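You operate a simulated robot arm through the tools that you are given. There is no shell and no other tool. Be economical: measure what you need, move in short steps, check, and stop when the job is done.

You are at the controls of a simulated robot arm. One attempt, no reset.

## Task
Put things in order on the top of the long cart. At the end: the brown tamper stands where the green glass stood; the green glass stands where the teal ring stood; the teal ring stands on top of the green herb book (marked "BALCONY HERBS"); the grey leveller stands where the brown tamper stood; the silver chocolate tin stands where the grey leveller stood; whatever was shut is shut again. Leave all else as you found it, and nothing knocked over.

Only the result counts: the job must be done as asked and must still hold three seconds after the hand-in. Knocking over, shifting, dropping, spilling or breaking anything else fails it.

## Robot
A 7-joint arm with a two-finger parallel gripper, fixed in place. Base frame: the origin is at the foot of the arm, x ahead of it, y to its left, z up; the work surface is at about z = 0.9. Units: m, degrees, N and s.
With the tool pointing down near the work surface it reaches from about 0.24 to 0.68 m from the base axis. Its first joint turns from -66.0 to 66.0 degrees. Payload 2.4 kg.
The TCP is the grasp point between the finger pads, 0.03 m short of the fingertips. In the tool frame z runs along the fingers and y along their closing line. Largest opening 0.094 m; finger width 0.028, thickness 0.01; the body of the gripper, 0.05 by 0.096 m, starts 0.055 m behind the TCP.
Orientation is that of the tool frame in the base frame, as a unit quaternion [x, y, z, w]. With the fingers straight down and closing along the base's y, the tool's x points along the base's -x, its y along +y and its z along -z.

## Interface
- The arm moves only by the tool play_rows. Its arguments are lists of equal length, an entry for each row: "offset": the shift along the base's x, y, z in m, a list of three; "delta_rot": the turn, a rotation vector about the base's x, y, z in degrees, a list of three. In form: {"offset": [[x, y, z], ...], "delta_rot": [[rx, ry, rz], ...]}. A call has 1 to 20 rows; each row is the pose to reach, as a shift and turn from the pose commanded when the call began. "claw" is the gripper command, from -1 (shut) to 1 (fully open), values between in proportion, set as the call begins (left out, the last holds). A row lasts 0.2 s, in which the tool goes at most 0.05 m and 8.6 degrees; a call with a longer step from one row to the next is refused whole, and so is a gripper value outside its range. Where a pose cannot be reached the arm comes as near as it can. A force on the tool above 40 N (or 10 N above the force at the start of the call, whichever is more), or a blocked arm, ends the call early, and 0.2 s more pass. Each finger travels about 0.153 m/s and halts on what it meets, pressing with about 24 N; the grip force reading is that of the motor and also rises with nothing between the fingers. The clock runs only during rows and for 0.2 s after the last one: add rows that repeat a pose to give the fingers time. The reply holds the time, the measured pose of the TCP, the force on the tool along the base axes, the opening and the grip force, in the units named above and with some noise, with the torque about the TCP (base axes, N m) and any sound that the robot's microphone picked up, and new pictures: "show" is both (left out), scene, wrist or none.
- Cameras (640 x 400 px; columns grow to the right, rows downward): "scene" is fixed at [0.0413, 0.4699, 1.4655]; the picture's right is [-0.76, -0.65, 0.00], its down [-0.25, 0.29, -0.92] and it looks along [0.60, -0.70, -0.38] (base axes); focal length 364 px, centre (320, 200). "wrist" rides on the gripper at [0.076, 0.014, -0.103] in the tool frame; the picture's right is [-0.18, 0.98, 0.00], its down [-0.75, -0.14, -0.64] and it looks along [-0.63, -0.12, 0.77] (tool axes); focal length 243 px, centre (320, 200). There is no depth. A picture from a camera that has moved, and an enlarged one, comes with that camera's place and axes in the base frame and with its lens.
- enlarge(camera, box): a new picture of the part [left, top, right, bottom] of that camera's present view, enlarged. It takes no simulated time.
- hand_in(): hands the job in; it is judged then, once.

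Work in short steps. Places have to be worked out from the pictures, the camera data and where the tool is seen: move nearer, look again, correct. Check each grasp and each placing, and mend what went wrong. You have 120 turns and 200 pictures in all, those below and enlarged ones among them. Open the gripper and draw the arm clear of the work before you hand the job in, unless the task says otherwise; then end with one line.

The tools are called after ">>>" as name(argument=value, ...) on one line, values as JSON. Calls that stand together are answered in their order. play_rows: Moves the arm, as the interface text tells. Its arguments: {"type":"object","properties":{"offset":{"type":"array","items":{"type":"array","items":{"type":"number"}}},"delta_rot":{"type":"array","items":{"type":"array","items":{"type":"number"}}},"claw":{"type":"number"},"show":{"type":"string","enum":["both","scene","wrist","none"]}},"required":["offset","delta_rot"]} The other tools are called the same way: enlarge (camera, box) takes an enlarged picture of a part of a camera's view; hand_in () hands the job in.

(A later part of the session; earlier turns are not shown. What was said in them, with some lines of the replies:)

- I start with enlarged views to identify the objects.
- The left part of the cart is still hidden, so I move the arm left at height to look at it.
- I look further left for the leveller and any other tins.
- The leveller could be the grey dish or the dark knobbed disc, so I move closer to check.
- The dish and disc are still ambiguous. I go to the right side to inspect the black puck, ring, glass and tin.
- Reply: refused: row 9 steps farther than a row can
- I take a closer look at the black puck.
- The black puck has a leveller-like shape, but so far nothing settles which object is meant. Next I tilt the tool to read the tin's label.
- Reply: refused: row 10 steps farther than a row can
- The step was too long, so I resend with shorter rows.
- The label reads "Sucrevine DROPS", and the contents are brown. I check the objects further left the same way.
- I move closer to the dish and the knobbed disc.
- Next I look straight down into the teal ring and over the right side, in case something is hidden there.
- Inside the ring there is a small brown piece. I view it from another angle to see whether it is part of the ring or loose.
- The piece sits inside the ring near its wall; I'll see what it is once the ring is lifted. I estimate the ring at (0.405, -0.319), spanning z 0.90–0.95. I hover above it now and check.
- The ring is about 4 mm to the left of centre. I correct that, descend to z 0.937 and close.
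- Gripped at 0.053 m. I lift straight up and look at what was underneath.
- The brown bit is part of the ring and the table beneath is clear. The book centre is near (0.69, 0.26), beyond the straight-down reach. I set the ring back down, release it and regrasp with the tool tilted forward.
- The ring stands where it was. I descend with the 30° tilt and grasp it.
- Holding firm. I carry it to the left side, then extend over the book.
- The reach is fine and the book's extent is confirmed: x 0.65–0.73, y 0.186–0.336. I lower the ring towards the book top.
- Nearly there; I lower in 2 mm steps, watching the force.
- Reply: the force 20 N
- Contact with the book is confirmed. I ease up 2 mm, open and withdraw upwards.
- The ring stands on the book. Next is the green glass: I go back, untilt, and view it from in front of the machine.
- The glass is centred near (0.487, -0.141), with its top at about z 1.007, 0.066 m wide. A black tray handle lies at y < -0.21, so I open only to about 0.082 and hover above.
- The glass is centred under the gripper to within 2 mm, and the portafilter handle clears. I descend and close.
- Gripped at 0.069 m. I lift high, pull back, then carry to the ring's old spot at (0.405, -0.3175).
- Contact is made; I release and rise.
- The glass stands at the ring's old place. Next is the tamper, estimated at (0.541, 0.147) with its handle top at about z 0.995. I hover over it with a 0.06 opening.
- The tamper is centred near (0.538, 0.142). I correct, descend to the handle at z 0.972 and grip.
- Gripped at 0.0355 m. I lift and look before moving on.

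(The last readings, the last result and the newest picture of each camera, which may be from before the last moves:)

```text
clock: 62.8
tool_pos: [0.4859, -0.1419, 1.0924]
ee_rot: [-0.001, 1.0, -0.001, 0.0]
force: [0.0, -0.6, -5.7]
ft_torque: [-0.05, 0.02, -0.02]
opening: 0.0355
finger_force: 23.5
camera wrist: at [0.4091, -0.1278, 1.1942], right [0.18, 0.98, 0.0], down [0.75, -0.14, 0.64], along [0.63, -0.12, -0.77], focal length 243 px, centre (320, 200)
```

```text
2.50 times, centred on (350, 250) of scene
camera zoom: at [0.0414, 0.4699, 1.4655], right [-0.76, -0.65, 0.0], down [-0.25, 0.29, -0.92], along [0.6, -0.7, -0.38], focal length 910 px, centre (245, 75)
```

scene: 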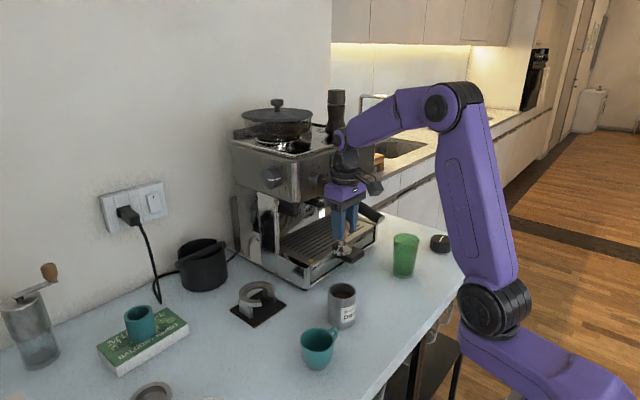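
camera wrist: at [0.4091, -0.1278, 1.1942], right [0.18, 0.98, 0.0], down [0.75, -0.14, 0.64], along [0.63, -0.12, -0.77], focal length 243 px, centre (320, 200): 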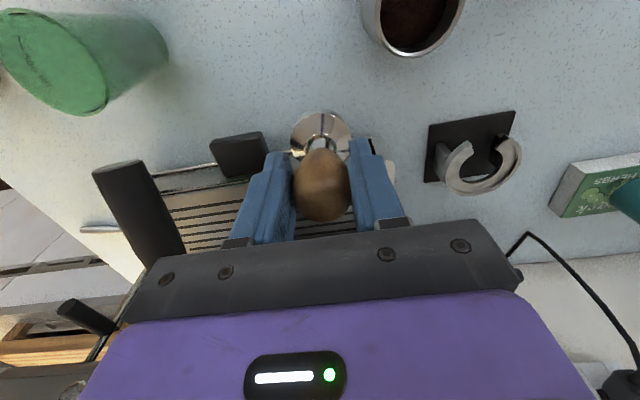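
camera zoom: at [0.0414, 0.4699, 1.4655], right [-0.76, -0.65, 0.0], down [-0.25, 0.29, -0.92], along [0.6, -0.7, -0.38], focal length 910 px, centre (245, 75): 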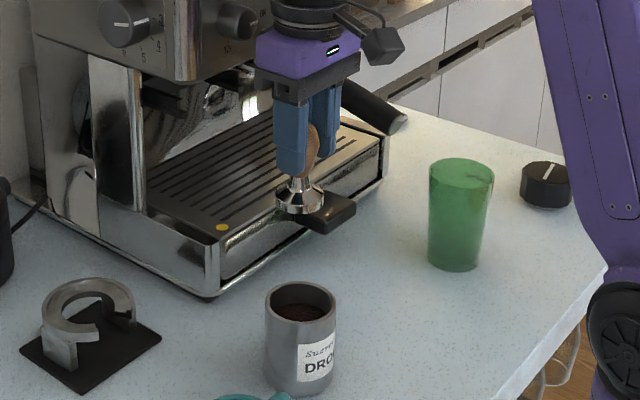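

The weight reads about 0.58 kg. I lower the tamper at the glass's old place (0.484, -0.1405).

>>> play_rows(offset=[[-0.001, 0.001, -0.04], [-0.001, 0.001, -0.08], [-0.001, 0.001, -0.105], [-0.001, 0.001, -0.115], [-0.001, 0.001, -0.115]], delta_rot=[[0, 0, 0], [0, 0, 0], [0, 0, 0], [0, 0, 0], [0, 0, 0]], show="none")

>>> play_rows(offset=[[0, 0, -0.003], [0, 0, -0.004], [0, 0, -0.004]], delta_rot=[[0, 0, 0], [0, 0, 0], [0, 0, 0]], show="none")

```text
clock: 64.0
tool_pos: [0.4838, -0.1394, 0.9779]
ee_rot: [0.0, 1.0, 0.0, 0.0]
force: [-0.5, -0.3, -5.0]
ft_torque: [-0.01, 0.04, 0.04]
opening: 0.0357
finger_force: 23.8
```

```text
clock: 64.8
tool_pos: [0.4838, -0.1391, 0.9735]
ee_rot: [0.0, 1.0, 0.0, 0.0]
force: [0.3, -0.6, -4.5]
ft_torque: [-0.02, 0.03, -0.02]
opening: 0.0355
finger_force: 23.5
```

>>> play_rows(offset=[[0, -0.001, -0.002], [0, -0.001, -0.002]], delta_rot=[[0, 0, 0], [0, 0, 0]], show="none")

```text
clock: 65.4
tool_pos: [0.4832, -0.1416, 0.9726]
ee_rot: [0.0, 1.0, 0.0, 0.001]
force: [-0.5, 2.3, 5.6]
ft_torque: [0.3, 0.1, 0.02]
opening: 0.0356
finger_force: 24.0
```

Touchdown. I open to 0.065 and rise.

>>> play_rows(offset=[[0, 0, 0], [0, 0, 0], [0, 0, 0.03], [0, 0, 0.07], [-0.01, 0, 0.11], [-0.05, 0, 0.14], [-0.08, 0, 0.15], [-0.08, 0, 0.15]], delta_rot=[[0, 0, 0], [0, 0, 0], [0, 0, 0], [0, 0, 0], [0, 0, 0], [0, 0, 0], [0, 0, 0], [0, 0, 0]], claw=0.35)

>>> enlarge(camera="scene", box=[280, 200, 460, 340])

```text
clock: 67.2
tool_pos: [0.4022, -0.1407, 1.1223]
ee_rot: [0.0, 1.0, 0.0, 0.0]
force: [0.1, -0.1, 0.8]
ft_torque: [0.01, -0.01, 0.0]
opening: 0.0634
finger_force: 0.1
camera wrist: at [0.3263, -0.1271, 1.2242], right [0.18, 0.98, 0.0], down [0.75, -0.14, 0.64], along [0.63, -0.12, -0.77], focal length 243 px, centre (320, 200)
```

scene: 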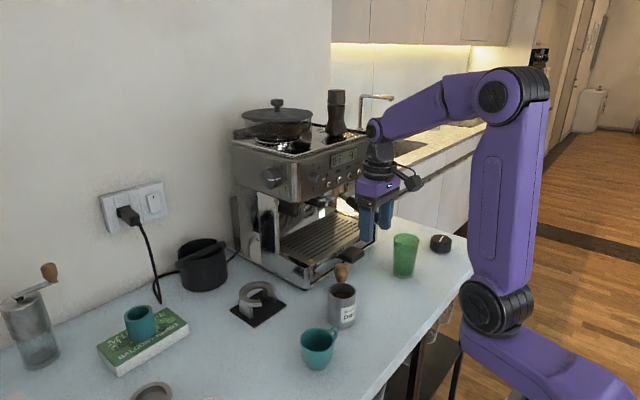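
wrist: 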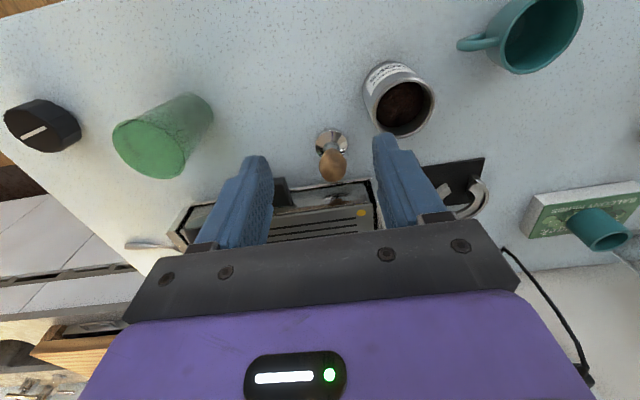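

```text
2.86 times, centred on (370, 270) of scene
camera zoom: at [0.0413, 0.4699, 1.4655], right [-0.76, -0.65, 0.0], down [-0.25, 0.29, -0.92], along [0.6, -0.7, -0.38], focal length 1040 px, centre (177, 0)
```

zoom: 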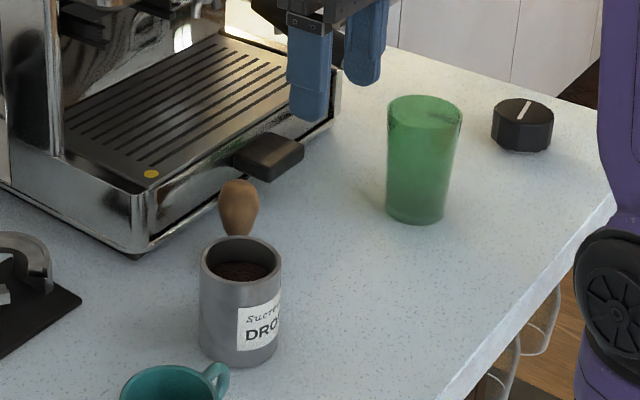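

The tamper stands in its place. Now the leveller: I go over the black puck, whose shape suits a leveller, to inspect it, lift it briefly and weigh it.

>>> play_rows(offset=[[-0.02, -0.04, 0.0], [-0.03, -0.085, 0], [-0.03, -0.13, 0], [-0.03, -0.175, 0], [-0.03, -0.22, 0], [-0.03, -0.265, 0], [-0.02, -0.31, 0], [-0.015, -0.35, -0.02], [-0.015, -0.35, -0.06], [-0.015, -0.35, -0.09], [-0.015, -0.35, -0.09]], delta_rot=[[0, 0, 0], [0, 0, 0], [0, 0, 0], [0, 0, 0], [0, 0, 0], [0, 0, 0], [0, 0, 0], [0, 0, 0], [0, 0, 0], [0, 0, 0], [0, 0, 0]], claw=1)

>>> enlarge(camera="wrist", box=[240, 60, 400, 200])

```text
clock: 69.6
tool_pos: [0.3879, -0.4913, 1.0333]
ee_rot: [0.0, 1.0, 0.0, 0.0]
force: [0.3, 0.1, 0.3]
ft_torque: [0.03, 0.02, 0.0]
opening: 0.0937
finger_force: 0.1
camera wrist: at [0.3113, -0.4773, 1.1342], right [0.18, 0.98, 0.0], down [0.75, -0.14, 0.64], along [0.63, -0.12, -0.77], focal length 243 px, centre (320, 200)
```

scene: 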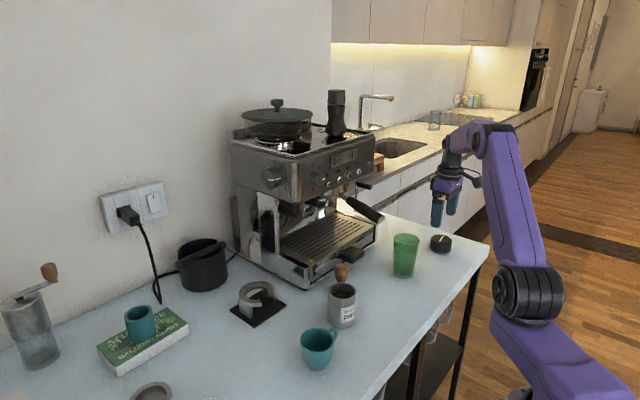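
wrist: 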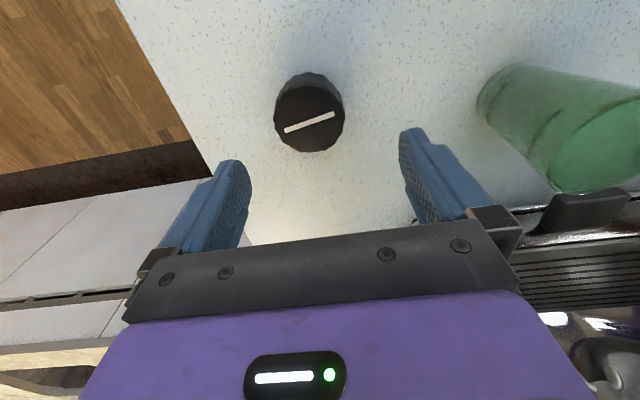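

```text
2.86 times, centred on (320, 130) of wrist
camera zoom: at [0.3113, -0.4773, 1.1342], right [0.18, 0.98, 0.0], down [0.75, -0.14, 0.64], along [0.63, -0.12, -0.77], focal length 693 px, centre (320, 400)
```

zoom: 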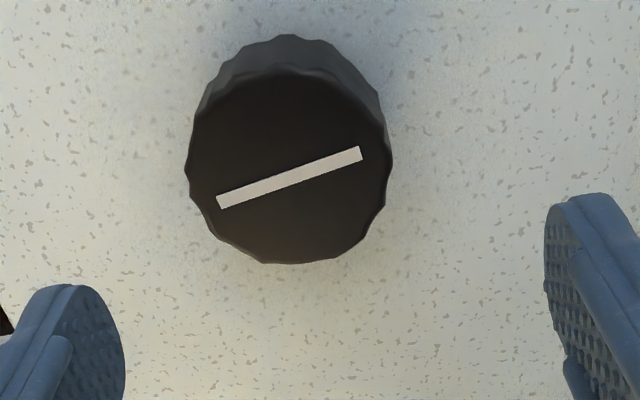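

The puck is centred at (0.388, -0.5006). I descend, grip and lift it a little to weigh it.

>>> play_rows(offset=[[0, -0.0093, -0.03], [0, -0.0093, -0.06], [0, -0.0093, -0.09], [0, -0.0093, -0.096], [0, -0.0093, -0.096]], delta_rot=[[0, 0, 0], [0, 0, 0], [0, 0, 0], [0, 0, 0], [0, 0, 0]], show="none")

>>> play_rows(offset=[[0, 0, 0], [0, 0, 0], [0, 0, 0]], delta_rot=[[0, 0, 0], [0, 0, 0], [0, 0, 0]], claw=-1, show="none")

>>> play_rows(offset=[[0, 0, 0.03], [0, 0, 0.07], [0, 0, 0.11], [0, 0, 0.15], [0, 0, 0.19], [0, 0, 0.19]], delta_rot=[[0, 0, 0], [0, 0, 0], [0, 0, 0], [0, 0, 0], [0, 0, 0], [0, 0, 0]], show="scene")

>>> enlarge(camera="scene", box=[400, 150, 490, 240])

```text
clock: 70.8
tool_pos: [0.3891, -0.4995, 0.9367]
ee_rot: [0.0, 1.0, 0.0, 0.0]
force: [0.2, -0.2, 0.3]
ft_torque: [0.01, 0.0, 0.04]
opening: 0.0941
finger_force: 0.2
```

```text
clock: 71.6
tool_pos: [0.3884, -0.4995, 0.936]
ee_rot: [0.001, 1.0, 0.0, -0.001]
force: [-0.2, -0.8, -0.3]
ft_torque: [0.0, 0.01, 0.01]
opening: 0.06
finger_force: 24.2
```

```text
clock: 73.0
tool_pos: [0.3878, -0.501, 1.1278]
ee_rot: [0.001, 1.0, 0.0, 0.0]
force: [0.6, 0.7, -2.1]
ft_torque: [0.01, -0.03, -0.03]
opening: 0.0599
finger_force: 23.6
```

scene: 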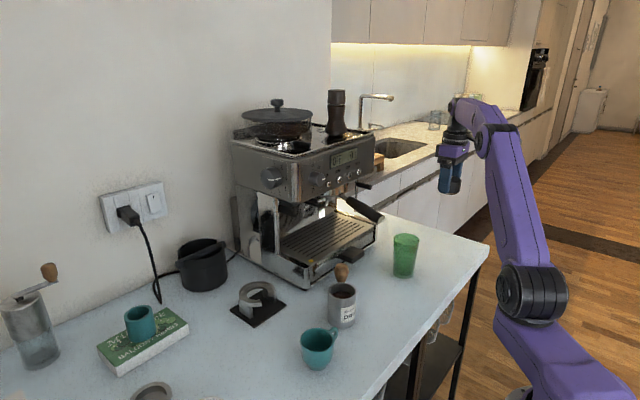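

```text
4.44 times, centred on (445, 195) of scene
camera zoom: at [0.0414, 0.4699, 1.4655], right [-0.76, -0.65, 0.0], down [-0.25, 0.29, -0.92], along [0.6, -0.7, -0.38], focal length 1618 px, centre (-236, 222)
```

zoom: 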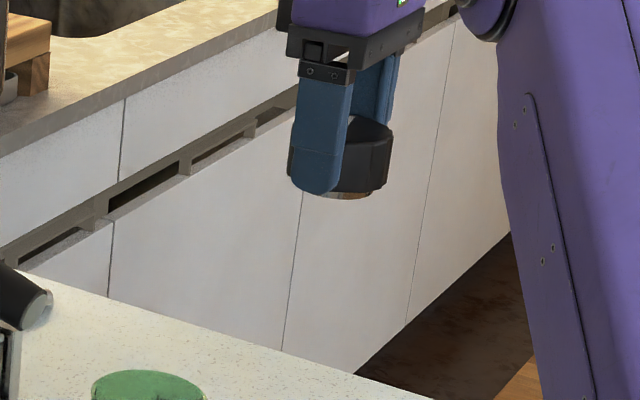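

It weighs roughly 0.2 kg and has a steel base. I carry it high to the middle and tilt it to show its underside to the scene camera.

>>> play_rows(offset=[[0, 0.03, 0.03], [0, 0.06, 0.06], [-0.01, 0.09, 0.09], [-0.02, 0.12, 0.12], [-0.03, 0.16, 0.13], [-0.03, 0.2, 0.13], [-0.03, 0.24, 0.13], [-0.03, 0.28, 0.13], [-0.03, 0.32, 0.13], [-0.03, 0.36, 0.13], [-0.03, 0.4, 0.13], [-0.03, 0.44, 0.13], [-0.03, 0.44, 0.13], [-0.03, 0.44, 0.13], [-0.03, 0.44, 0.13], [-0.03, 0.44, 0.13]], delta_rot=[[0, 0, 0], [0, 0, 0], [0, 0, 0], [0, 0, 0], [0, 0, 0], [7, 0, 0], [14, 0, 0], [21, 0, 0], [28, 0, 0], [35, 0, 0], [42, 0, 0], [49, 0, 0], [56, 0, 0], [62, 0, 0], [62, 0, 0], [62, 0, 0]], show="scene")

```text
clock: 76.4
tool_pos: [0.3574, -0.0605, 1.2572]
ee_rot: [0.001, 0.857, 0.515, 0.0]
force: [0.2, -0.6, -2.7]
ft_torque: [-0.01, 0.0, 0.0]
opening: 0.0599
finger_force: 24.3
```

scene: 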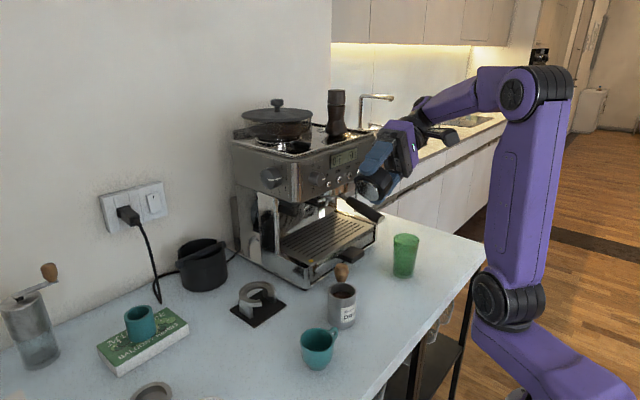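

>>> enlarge(camera="scene", box=[345, 140, 415, 215])

```text
5.33 times, centred on (380, 178) of scene
camera zoom: at [0.0414, 0.4699, 1.4655], right [-0.76, -0.65, 0.0], down [-0.25, 0.29, -0.92], along [0.6, -0.7, -0.38], focal length 1942 px, centre (0, 320)
```

zoom: 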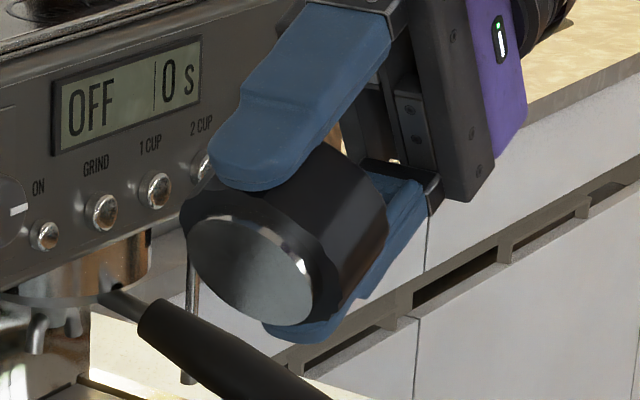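

The underside is a polished steel disc like the tamper's base, so the puck is very likely the leveller. I untilt and carry it to the tamper's old place (0.537, 0.142), then check the grey dish to be sure.

>>> play_rows(offset=[[0, 0, 0], [0, 0, 0], [0, 0, 0], [0, 0, 0], [0.0, 0.03, 0], [0.0, 0.06, 0], [0.0, 0.1, 0], [0.03, 0.14, -0.01], [0.06, 0.17, -0.02], [0.1, 0.19, -0.03], [0.14, 0.2025, -0.04], [0.179, 0.2025, -0.06], [0.179, 0.2025, -0.1], [0.179, 0.2025, -0.15], [0.179, 0.2025, -0.2], [0.179, 0.2025, -0.2]], delta_rot=[[-8, 0, 0], [-16, 0, 0], [-24, 0, 0], [-32, 0, 0], [-40, 0, 0], [-48, 0, 0], [-56, 0, 0], [-62, 0, 0], [-62, 0, 0], [-62, 0, 0], [-62, 0, 0], [-62, 0, 0], [-62, 0, 0], [-62, 0, 0], [-62, 0, 0], [-62, 0, 0]])

```text
refused: row 8 steps farther than a row can; nothing moved
```

>>> play_rows(offset=[[0, 0, 0], [0, 0, 0], [0, 0, 0], [0, 0, 0], [0.0, 0.03, 0], [0.0, 0.06, 0], [0.0, 0.1, 0], [0.02, 0.13, -0.01], [0.05, 0.16, -0.02], [0.09, 0.18, -0.03], [0.13, 0.2, -0.04], [0.165, 0.2025, -0.06], [0.179, 0.2025, -0.1], [0.179, 0.2025, -0.145], [0.179, 0.2025, -0.19], [0.179, 0.2025, -0.19]], delta_rot=[[-8, 0, 0], [-16, 0, 0], [-24, 0, 0], [-32, 0, 0], [-40, 0, 0], [-48, 0, 0], [-56, 0, 0], [-62, 0, 0], [-62, 0, 0], [-62, 0, 0], [-62, 0, 0], [-62, 0, 0], [-62, 0, 0], [-62, 0, 0], [-62, 0, 0], [-62, 0, 0]])

>>> enlarge(camera="wrist", box=[400, 0, 640, 200])

```text
clock: 79.8
tool_pos: [0.5373, 0.1417, 1.0657]
ee_rot: [0.001, 1.0, 0.001, 0.0]
force: [-0.6, 0.5, -2.7]
ft_torque: [0.01, 0.02, 0.03]
opening: 0.0601
finger_force: 23.8
camera wrist: at [0.4611, 0.1554, 1.1673], right [0.18, 0.98, 0.0], down [0.75, -0.14, 0.64], along [0.63, -0.12, -0.77], focal length 243 px, centre (320, 200)
```

scene: 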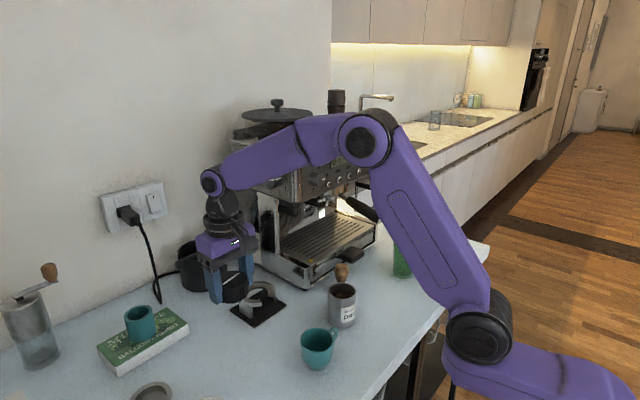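
wrist: 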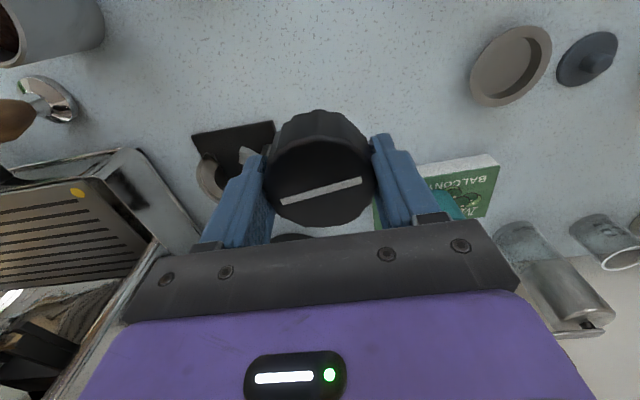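

```text
2.00 times, centred on (520, 100) of wrist
camera zoom: at [0.4611, 0.1554, 1.1673], right [0.18, 0.98, 0.0], down [0.75, -0.14, 0.64], along [0.63, -0.12, -0.77], focal length 485 px, centre (-80, 400)
```

zoom: 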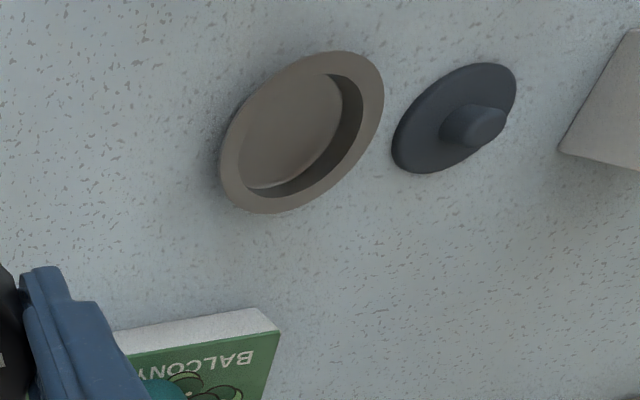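

The dish is plainly a hollow saucer and the small disc a rubber blind disc, while the puck has a steel levelling base, so the puck is the leveller. I lower it here.

>>> play_rows(offset=[[0, 0, -0.04], [0, 0, -0.08], [0, 0, -0.11], [0, 0, -0.124], [0, 0, -0.124]], delta_rot=[[0, 0, 0], [0, 0, 0], [0, 0, 0], [0, 0, 0], [0, 0, 0]], show="none")

>>> play_rows(offset=[[0, 0, -0.003], [0, 0, -0.006], [0, 0, -0.007], [0, 0, -0.007]], delta_rot=[[0, 0, 0], [0, 0, 0], [0, 0, 0], [0, 0, 0]], show="scene")

```text
clock: 81.0
tool_pos: [0.5362, 0.1434, 0.9422]
ee_rot: [0.0, 1.0, -0.001, 0.0]
force: [0.2, -0.3, -2.8]
ft_torque: [0.02, 0.0, 0.03]
opening: 0.0599
finger_force: 24.1
```

```text
clock: 82.0
tool_pos: [0.5385, 0.1428, 0.9366]
ee_rot: [0.0, 1.0, 0.002, 0.002]
force: [0.4, -1.7, 16.6]
ft_torque: [0.01, 0.1, 0.05]
opening: 0.0599
finger_force: 23.9
```

scene: 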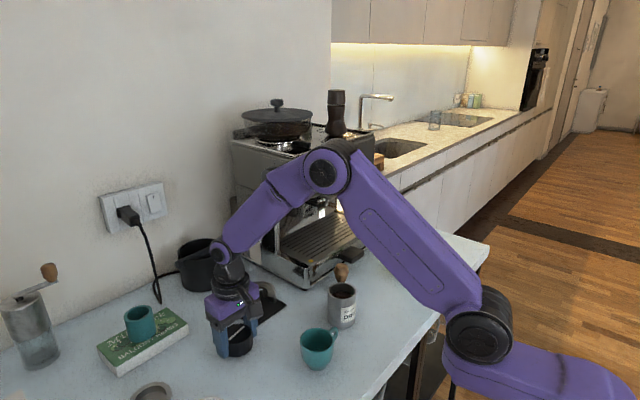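

Contact. I open to 0.078 and rise.

>>> play_rows(offset=[[0, 0, 0.002], [0, 0, 0.002], [0, 0, 0.002], [0, 0, 0.04], [0, 0, 0.08], [0, 0, 0.12], [0, 0, 0.12]], delta_rot=[[0, 0, 0], [0, 0, 0], [0, 0, 0], [0, 0, 0], [0, 0, 0], [0, 0, 0], [0, 0, 0]], claw=0.66)

```text
clock: 83.6
tool_pos: [0.5383, 0.1425, 1.0562]
ee_rot: [0.0, 1.0, 0.0, 0.001]
force: [-0.6, 0.0, -0.3]
ft_torque: [0.0, -0.02, 0.0]
opening: 0.0779
finger_force: 0.0
camera wrist: at [0.4608, 0.1561, 1.158], right [0.18, 0.98, 0.0], down [0.75, -0.14, 0.64], along [0.63, -0.12, -0.77], focal length 243 px, centre (320, 200)
```

scene: 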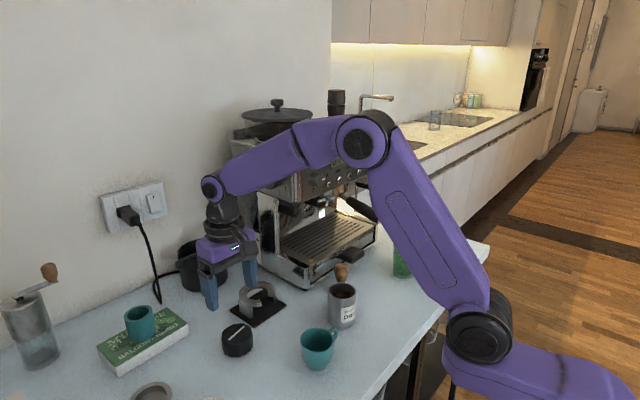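
wrist: 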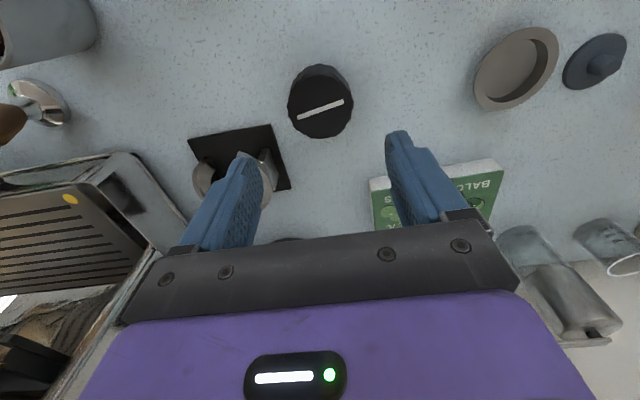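

The leveller stands where the tamper was. Now the DROPS tin, at about (0.435, -0.064), 0.08 m tall: I hover above it.

>>> play_rows(offset=[[0, 0, 0.04], [-0.03, -0.03, 0.05], [-0.06, -0.06, 0.05], [-0.09, -0.09, 0.05], [-0.1, -0.13, 0.05], [-0.104, -0.17, 0.05], [-0.104, -0.207, 0.03], [-0.104, -0.207, -0.01], [-0.104, -0.207, -0.01]], delta_rot=[[0, 0, 0], [0, 0, 0], [0, 0, 0], [0, 0, 0], [0, 0, 0], [0, 0, 0], [0, 0, 0], [0, 0, 0], [0, 0, 0]], claw=0.72)

>>> enlarge(camera="wrist", box=[220, 40, 420, 230])

>>> enlarge(camera="scene", box=[280, 200, 420, 350])

```text
clock: 85.6
tool_pos: [0.4349, -0.0642, 1.0448]
ee_rot: [0.0, 1.0, 0.0, 0.001]
force: [0.7, -0.6, -1.0]
ft_torque: [-0.02, 0.01, -0.02]
opening: 0.081
finger_force: 0.1
camera wrist: at [0.3571, -0.0508, 1.1466], right [0.18, 0.98, 0.0], down [0.75, -0.14, 0.64], along [0.63, -0.12, -0.77], focal length 243 px, centre (320, 200)
```

scene: 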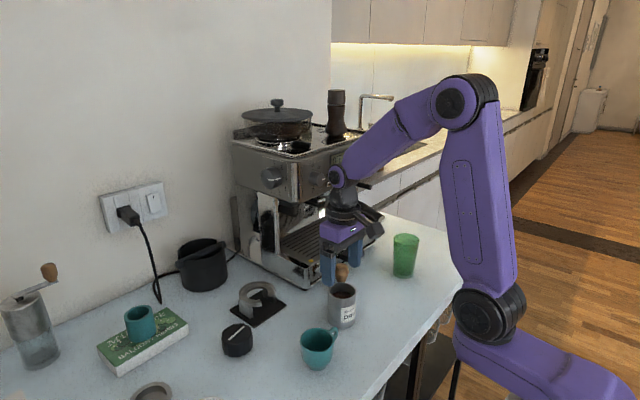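
wrist: 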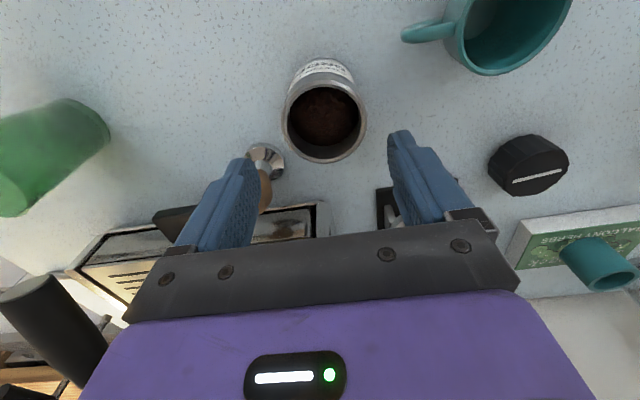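

```text
2.11 times, centred on (320, 135) of wrist
camera zoom: at [0.3571, -0.0508, 1.1466], right [0.18, 0.98, 0.0], down [0.75, -0.14, 0.64], along [0.63, -0.12, -0.77], focal length 511 px, centre (320, 337)
```

zoom: 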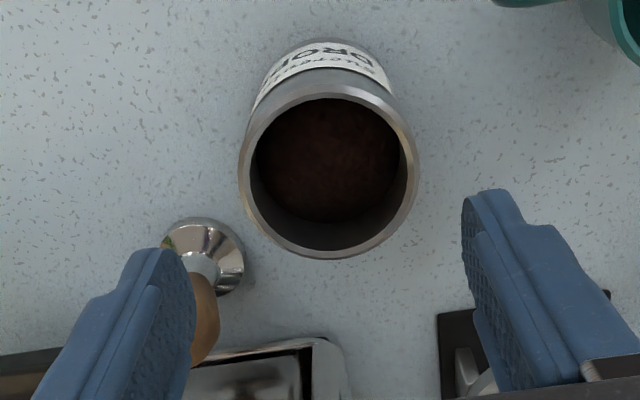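

```text
2.67 times, centred on (350, 275) of scene
camera zoom: at [0.0413, 0.4699, 1.4655], right [-0.76, -0.65, 0.0], down [-0.25, 0.29, -0.92], along [0.6, -0.7, -0.38], focal length 971 px, centre (240, 0)
```

zoom: 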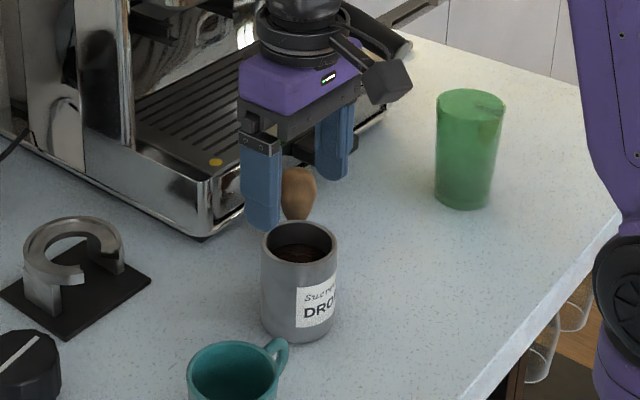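

The tin lies about 12 mm nearer to me than estimated, around (0.423, -0.059). I correct and recheck.

>>> play_rows(offset=[[-0.012, 0.005, 0], [-0.012, 0.005, -0.02], [-0.012, 0.005, -0.02]], delta_rot=[[0, 0, 0], [0, 0, 0], [0, 0, 0]], show="wrist")

>>> enlarge(camera="wrist", box=[220, 40, 420, 230])

```text
clock: 86.4
tool_pos: [0.4211, -0.0601, 1.0256]
ee_rot: [-0.001, 1.0, 0.0, 0.0]
force: [0.6, -0.3, 0.1]
ft_torque: [-0.04, -0.02, 0.0]
opening: 0.081
finger_force: 0.0
camera wrist: at [0.3448, -0.0457, 1.1268], right [0.18, 0.98, 0.0], down [0.75, -0.14, 0.64], along [0.63, -0.12, -0.77], focal length 243 px, centre (320, 200)
```

wrist: 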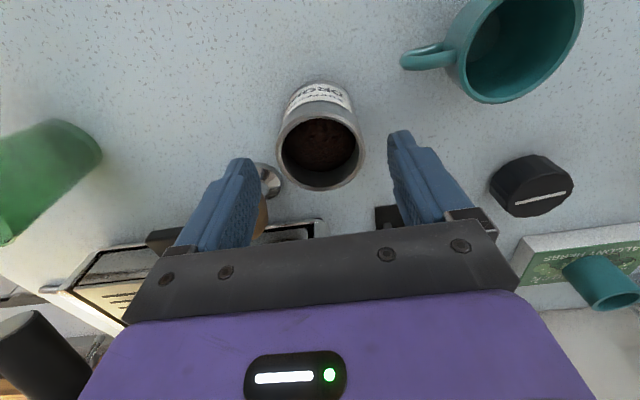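

```text
2.11 times, centred on (320, 135) of wrist
camera zoom: at [0.3448, -0.0457, 1.1268], right [0.18, 0.98, 0.0], down [0.75, -0.14, 0.64], along [0.63, -0.12, -0.77], focal length 511 px, centre (320, 337)
```

zoom: 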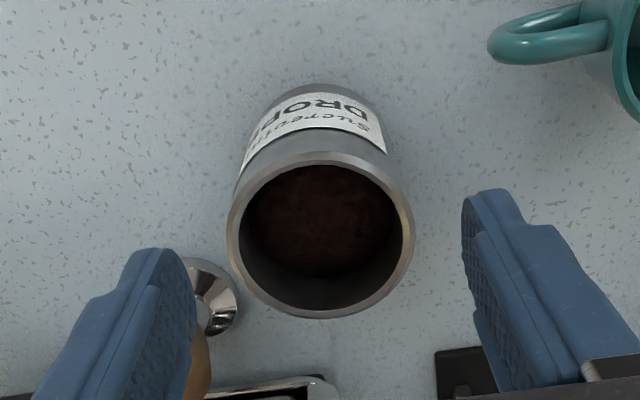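

>>> play_rows(offset=[[0.0035, 0, -0.02], [0.0035, 0, -0.05], [0.0035, 0, -0.078], [0.0035, 0, -0.078]], delta_rot=[[0, 0, 0], [0, 0, 0], [0, 0, 0], [0, 0, 0]], show="none")

>>> play_rows(offset=[[0, 0, 0], [0, 0, 0], [0, 0, 0]], delta_rot=[[0, 0, 0], [0, 0, 0], [0, 0, 0]], claw=-1)

```text
clock: 87.4
tool_pos: [0.4264, -0.0577, 0.9464]
ee_rot: [0.0, 1.0, -0.001, 0.0]
force: [0.4, 0.4, -0.2]
ft_torque: [-0.01, 0.0, -0.01]
opening: 0.0806
finger_force: 0.0
```

```text
clock: 88.2
tool_pos: [0.4251, -0.0588, 0.9459]
ee_rot: [0.0, 1.0, 0.0, 0.001]
force: [1.1, 0.0, 0.3]
ft_torque: [0.01, 0.03, -0.02]
opening: 0.0608
finger_force: 23.8
camera wrist: at [0.3494, -0.0453, 1.0482], right [0.18, 0.98, 0.0], down [0.75, -0.14, 0.64], along [0.63, -0.12, -0.77], focal length 243 px, centre (320, 200)
```

scene: 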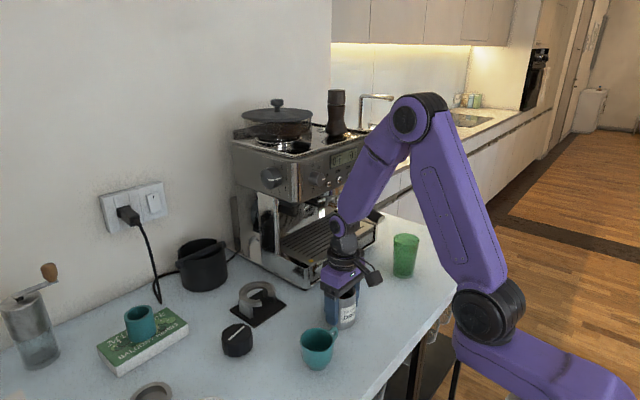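
wrist: 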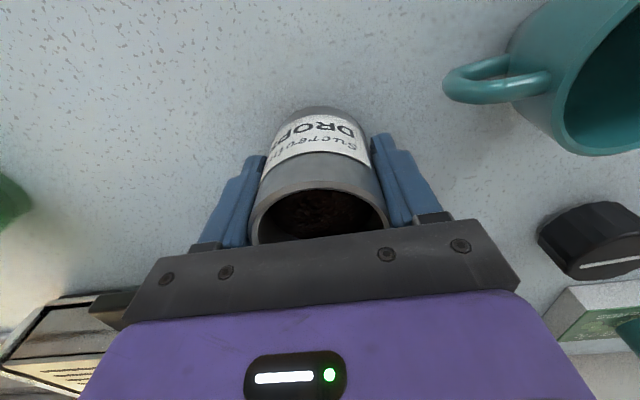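

Gripped at 0.061 m. I lift and carry it clear to the puck's old place (0.388, -0.500).

>>> play_rows(offset=[[0, 0, 0.03], [0, 0, 0.07], [0, 0, 0.11], [-0.02, 0, 0.15], [-0.06, -0.01, 0.155], [-0.085, -0.04, 0.155], [-0.085, -0.085, 0.155], [-0.085, -0.13, 0.155], [-0.085, -0.175, 0.155], [-0.085, -0.22, 0.155], [-0.085, -0.265, 0.155], [-0.085, -0.31, 0.155], [-0.075, -0.355, 0.155], [-0.06, -0.395, 0.155], [-0.045, -0.43, 0.155], [-0.0375, -0.441, 0.15], [-0.0375, -0.441, 0.15]], delta_rot=[[0, 0, 0], [0, 0, 0], [0, 0, 0], [0, 0, 0], [0, 0, 0], [0, 0, 0], [0, 0, 0], [0, 0, 0], [0, 0, 0], [0, 0, 0], [0, 0, 0], [0, 0, 0], [0, 0, 0], [0, 0, 0], [0, 0, 0], [0, 0, 0], [0, 0, 0]])

```text
clock: 91.8
tool_pos: [0.3877, -0.5006, 1.0971]
ee_rot: [-0.001, 1.0, 0.0, 0.0]
force: [-0.4, -0.5, -1.4]
ft_torque: [0.03, 0.01, -0.01]
opening: 0.061
finger_force: 23.7
camera wrist: at [0.3107, -0.4872, 1.1991], right [0.18, 0.98, 0.0], down [0.75, -0.14, 0.64], along [0.63, -0.12, -0.77], focal length 243 px, centre (320, 200)
```

scene: 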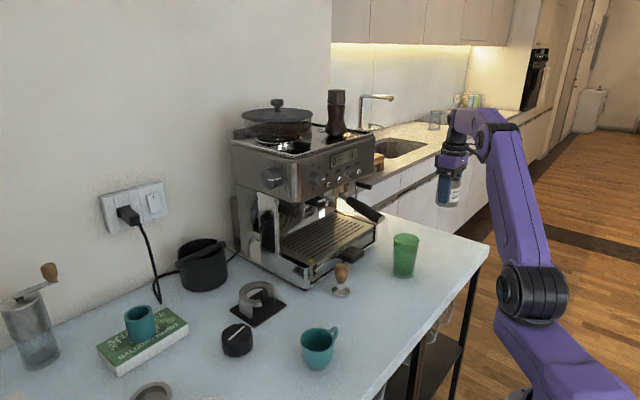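
wrist: 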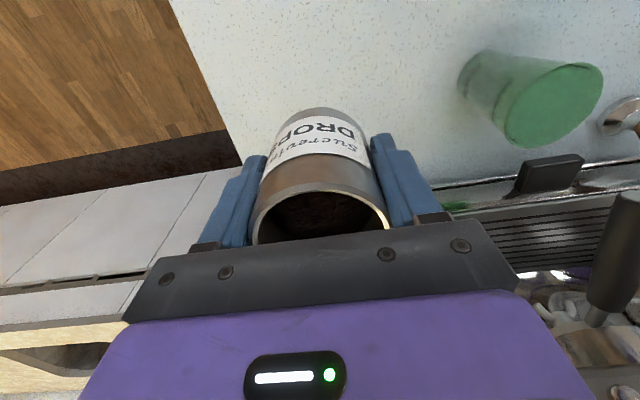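

Right over the place; I lower to just above touchdown, then in small steps.

>>> play_rows(offset=[[0, 0, -0.04], [0, 0, -0.08], [0, 0, -0.12], [0, 0, -0.14], [0, 0, -0.147], [0, 0, -0.147]], delta_rot=[[0, 0, 0], [0, 0, 0], [0, 0, 0], [0, 0, 0], [0, 0, 0], [0, 0, 0]], show="none")

>>> play_rows(offset=[[0, 0, -0.003], [0, 0, -0.005], [0, 0, -0.005]], delta_rot=[[0, 0, 0], [0, 0, 0], [0, 0, 0]], show="none")

```text
clock: 93.2
tool_pos: [0.3876, -0.5012, 0.9501]
ee_rot: [0.0, 1.0, 0.0, -0.001]
force: [-0.2, -0.6, -1.8]
ft_torque: [0.0, 0.0, 0.02]
opening: 0.0609
finger_force: 23.7
```

```text
clock: 94.0
tool_pos: [0.388, -0.5006, 0.9451]
ee_rot: [0.0, 1.0, -0.001, 0.001]
force: [-0.7, 0.7, 8.9]
ft_torque: [0.28, 0.01, -0.04]
opening: 0.061
finger_force: 23.9
```

Touchdown. I release and rise, then view the result.

>>> play_rows(offset=[[0, 0, 0.001], [0, 0, 0.001], [0, 0, 0.001], [0, 0, 0.04], [0, 0, 0.08], [0, 0, 0.12], [-0.03, 0.03, 0.15], [-0.06, 0.07, 0.17], [-0.06, 0.07, 0.17]], delta_rot=[[0, 0, 0], [0, 0, 0], [0, 0, 0], [0, 0, 0], [0, 0, 0], [0, 0, 0], [0, 0, 0], [0, 0, 0], [0, 0, 0]], claw=0.8)

>>> enlarge(camera="scene", box=[200, 210, 480, 390])

>>> enlarge(camera="scene", box=[0, 220, 280, 400])

```text
refused: row 7 steps farther than a row can; nothing moved
```

```text
2.22 times, centred on (340, 300) of scene
camera zoom: at [0.0412, 0.4701, 1.4655], right [-0.76, -0.65, 0.0], down [-0.25, 0.29, -0.92], along [0.6, -0.7, -0.38], focal length 809 px, centre (276, -22)
```

zoom: 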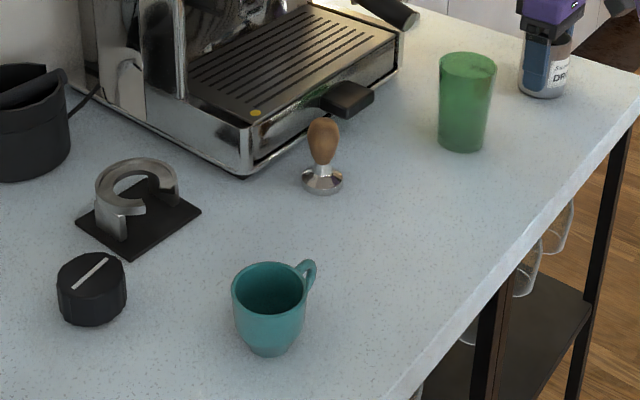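

```text
2.22 times, centred on (140, 310) of scene
camera zoom: at [0.0412, 0.4701, 1.4655], right [-0.76, -0.65, 0.0], down [-0.25, 0.29, -0.92], along [0.6, -0.7, -0.38], focal length 809 px, centre (720, -44)
```

zoom: 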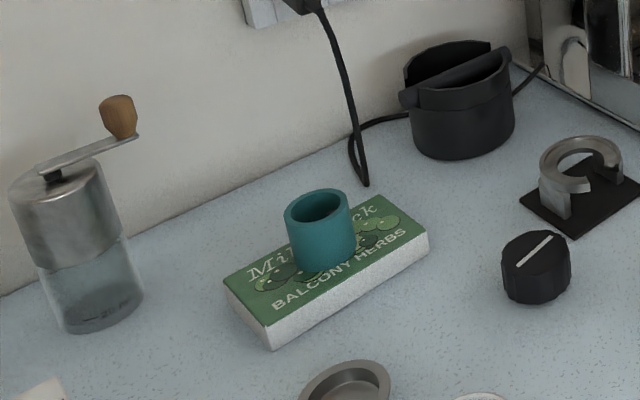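

Resending with a shorter step.

>>> play_rows(offset=[[0, 0, 0.001], [0, 0, 0.001], [0, 0, 0.001], [0, 0, 0.04], [0, 0, 0.08], [0, 0, 0.12], [-0.02, 0.02, 0.15], [-0.04, 0.06, 0.16], [-0.06, 0.1, 0.16], [-0.06, 0.1, 0.16]], delta_rot=[[0, 0, 0], [0, 0, 0], [0, 0, 0], [0, 0, 0], [0, 0, 0], [0, 0, 0], [0, 0, 0], [0, 0, 0], [0, 0, 0], [0, 0, 0]], claw=0.8)

>>> enlarge(camera="scene", box=[320, 200, 480, 300])

```text
clock: 96.2
tool_pos: [0.3271, -0.4002, 1.1062]
ee_rot: [-0.001, 1.0, 0.0, 0.0]
force: [0.0, 0.0, -0.3]
ft_torque: [0.0, 0.0, 0.01]
opening: 0.0848
finger_force: 0.1
camera wrist: at [0.2509, -0.3865, 1.2071], right [0.18, 0.98, 0.0], down [0.75, -0.14, 0.64], along [0.63, -0.12, -0.77], focal length 243 px, centre (320, 200)
```

scene: 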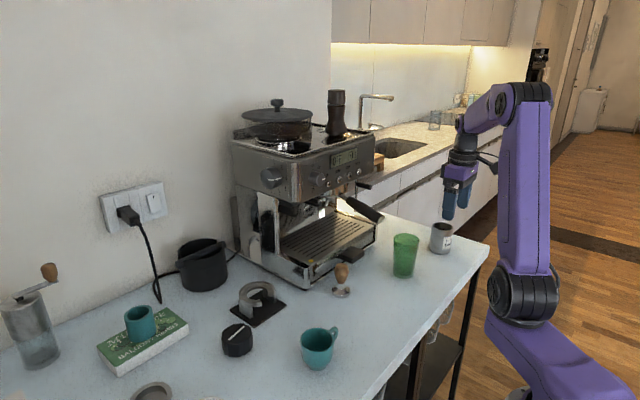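
wrist: 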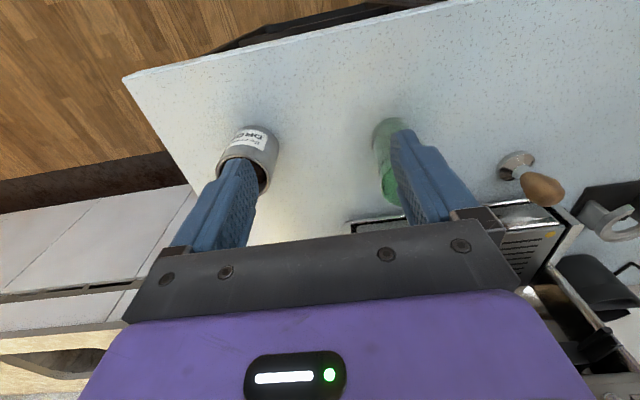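

```text
4.00 times, centred on (400, 250) of scene
camera zoom: at [0.0413, 0.4699, 1.4655], right [-0.76, -0.65, 0.0], down [-0.25, 0.29, -0.92], along [0.6, -0.7, -0.38], focal length 1456 px, centre (0, 0)
```

zoom: 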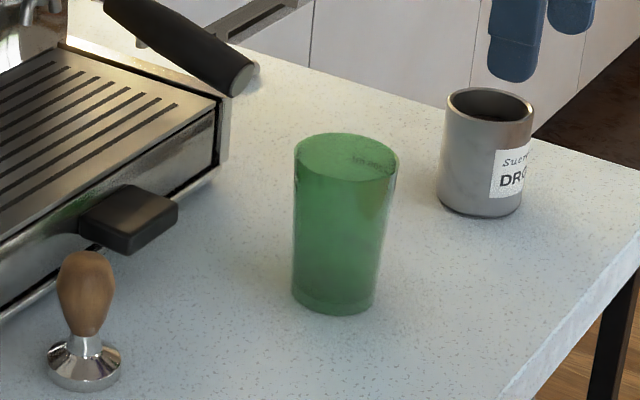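

Everything stands as intended. The dish and rubber disc read as a filter basket and cleaning disc, so I keep the puck as the leveller. I raise the arm clear with the gripper open.

>>> play_rows(offset=[[0, 0, 0.04], [0, 0, 0.08], [0, 0.02, 0.12], [0, 0.04, 0.15], [0, 0.04, 0.15], [0, 0.04, 0.15]], delta_rot=[[0, 0, 0], [0, 0, 0], [0, 0, 0], [0, 0, 0], [0, 0, 0], [0, 0, 0]], claw=1)

```text
clock: 97.6
tool_pos: [0.3277, -0.3605, 1.255]
ee_rot: [0.0, 1.0, 0.0, 0.0]
force: [0.5, 0.4, -0.5]
ft_torque: [0.06, 0.01, 0.02]
opening: 0.0937
finger_force: 0.0
camera wrist: at [0.2514, -0.3473, 1.3573], right [0.18, 0.98, 0.0], down [0.75, -0.14, 0.64], along [0.63, -0.12, -0.77], focal length 243 px, centre (320, 200)
```

scene: 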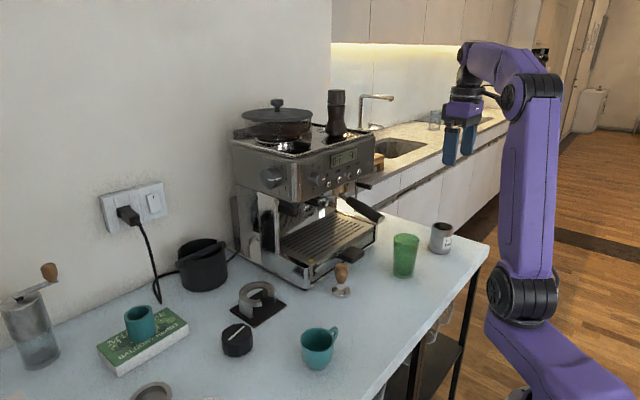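
wrist: 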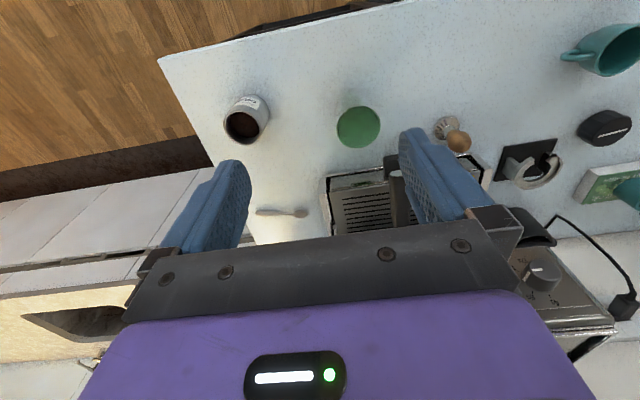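

All five things are in place and the arm is clear, so I hand the job in.

>>> hand_in()

```text
The job is handed in.
```

I handed the job in with all five items moved and standing, though which objects were the "grey leveller" (I moved the dark puck with the steel base) and the "silver chocolate tin" (I moved the tin labelled DROPS) was my own judgement.
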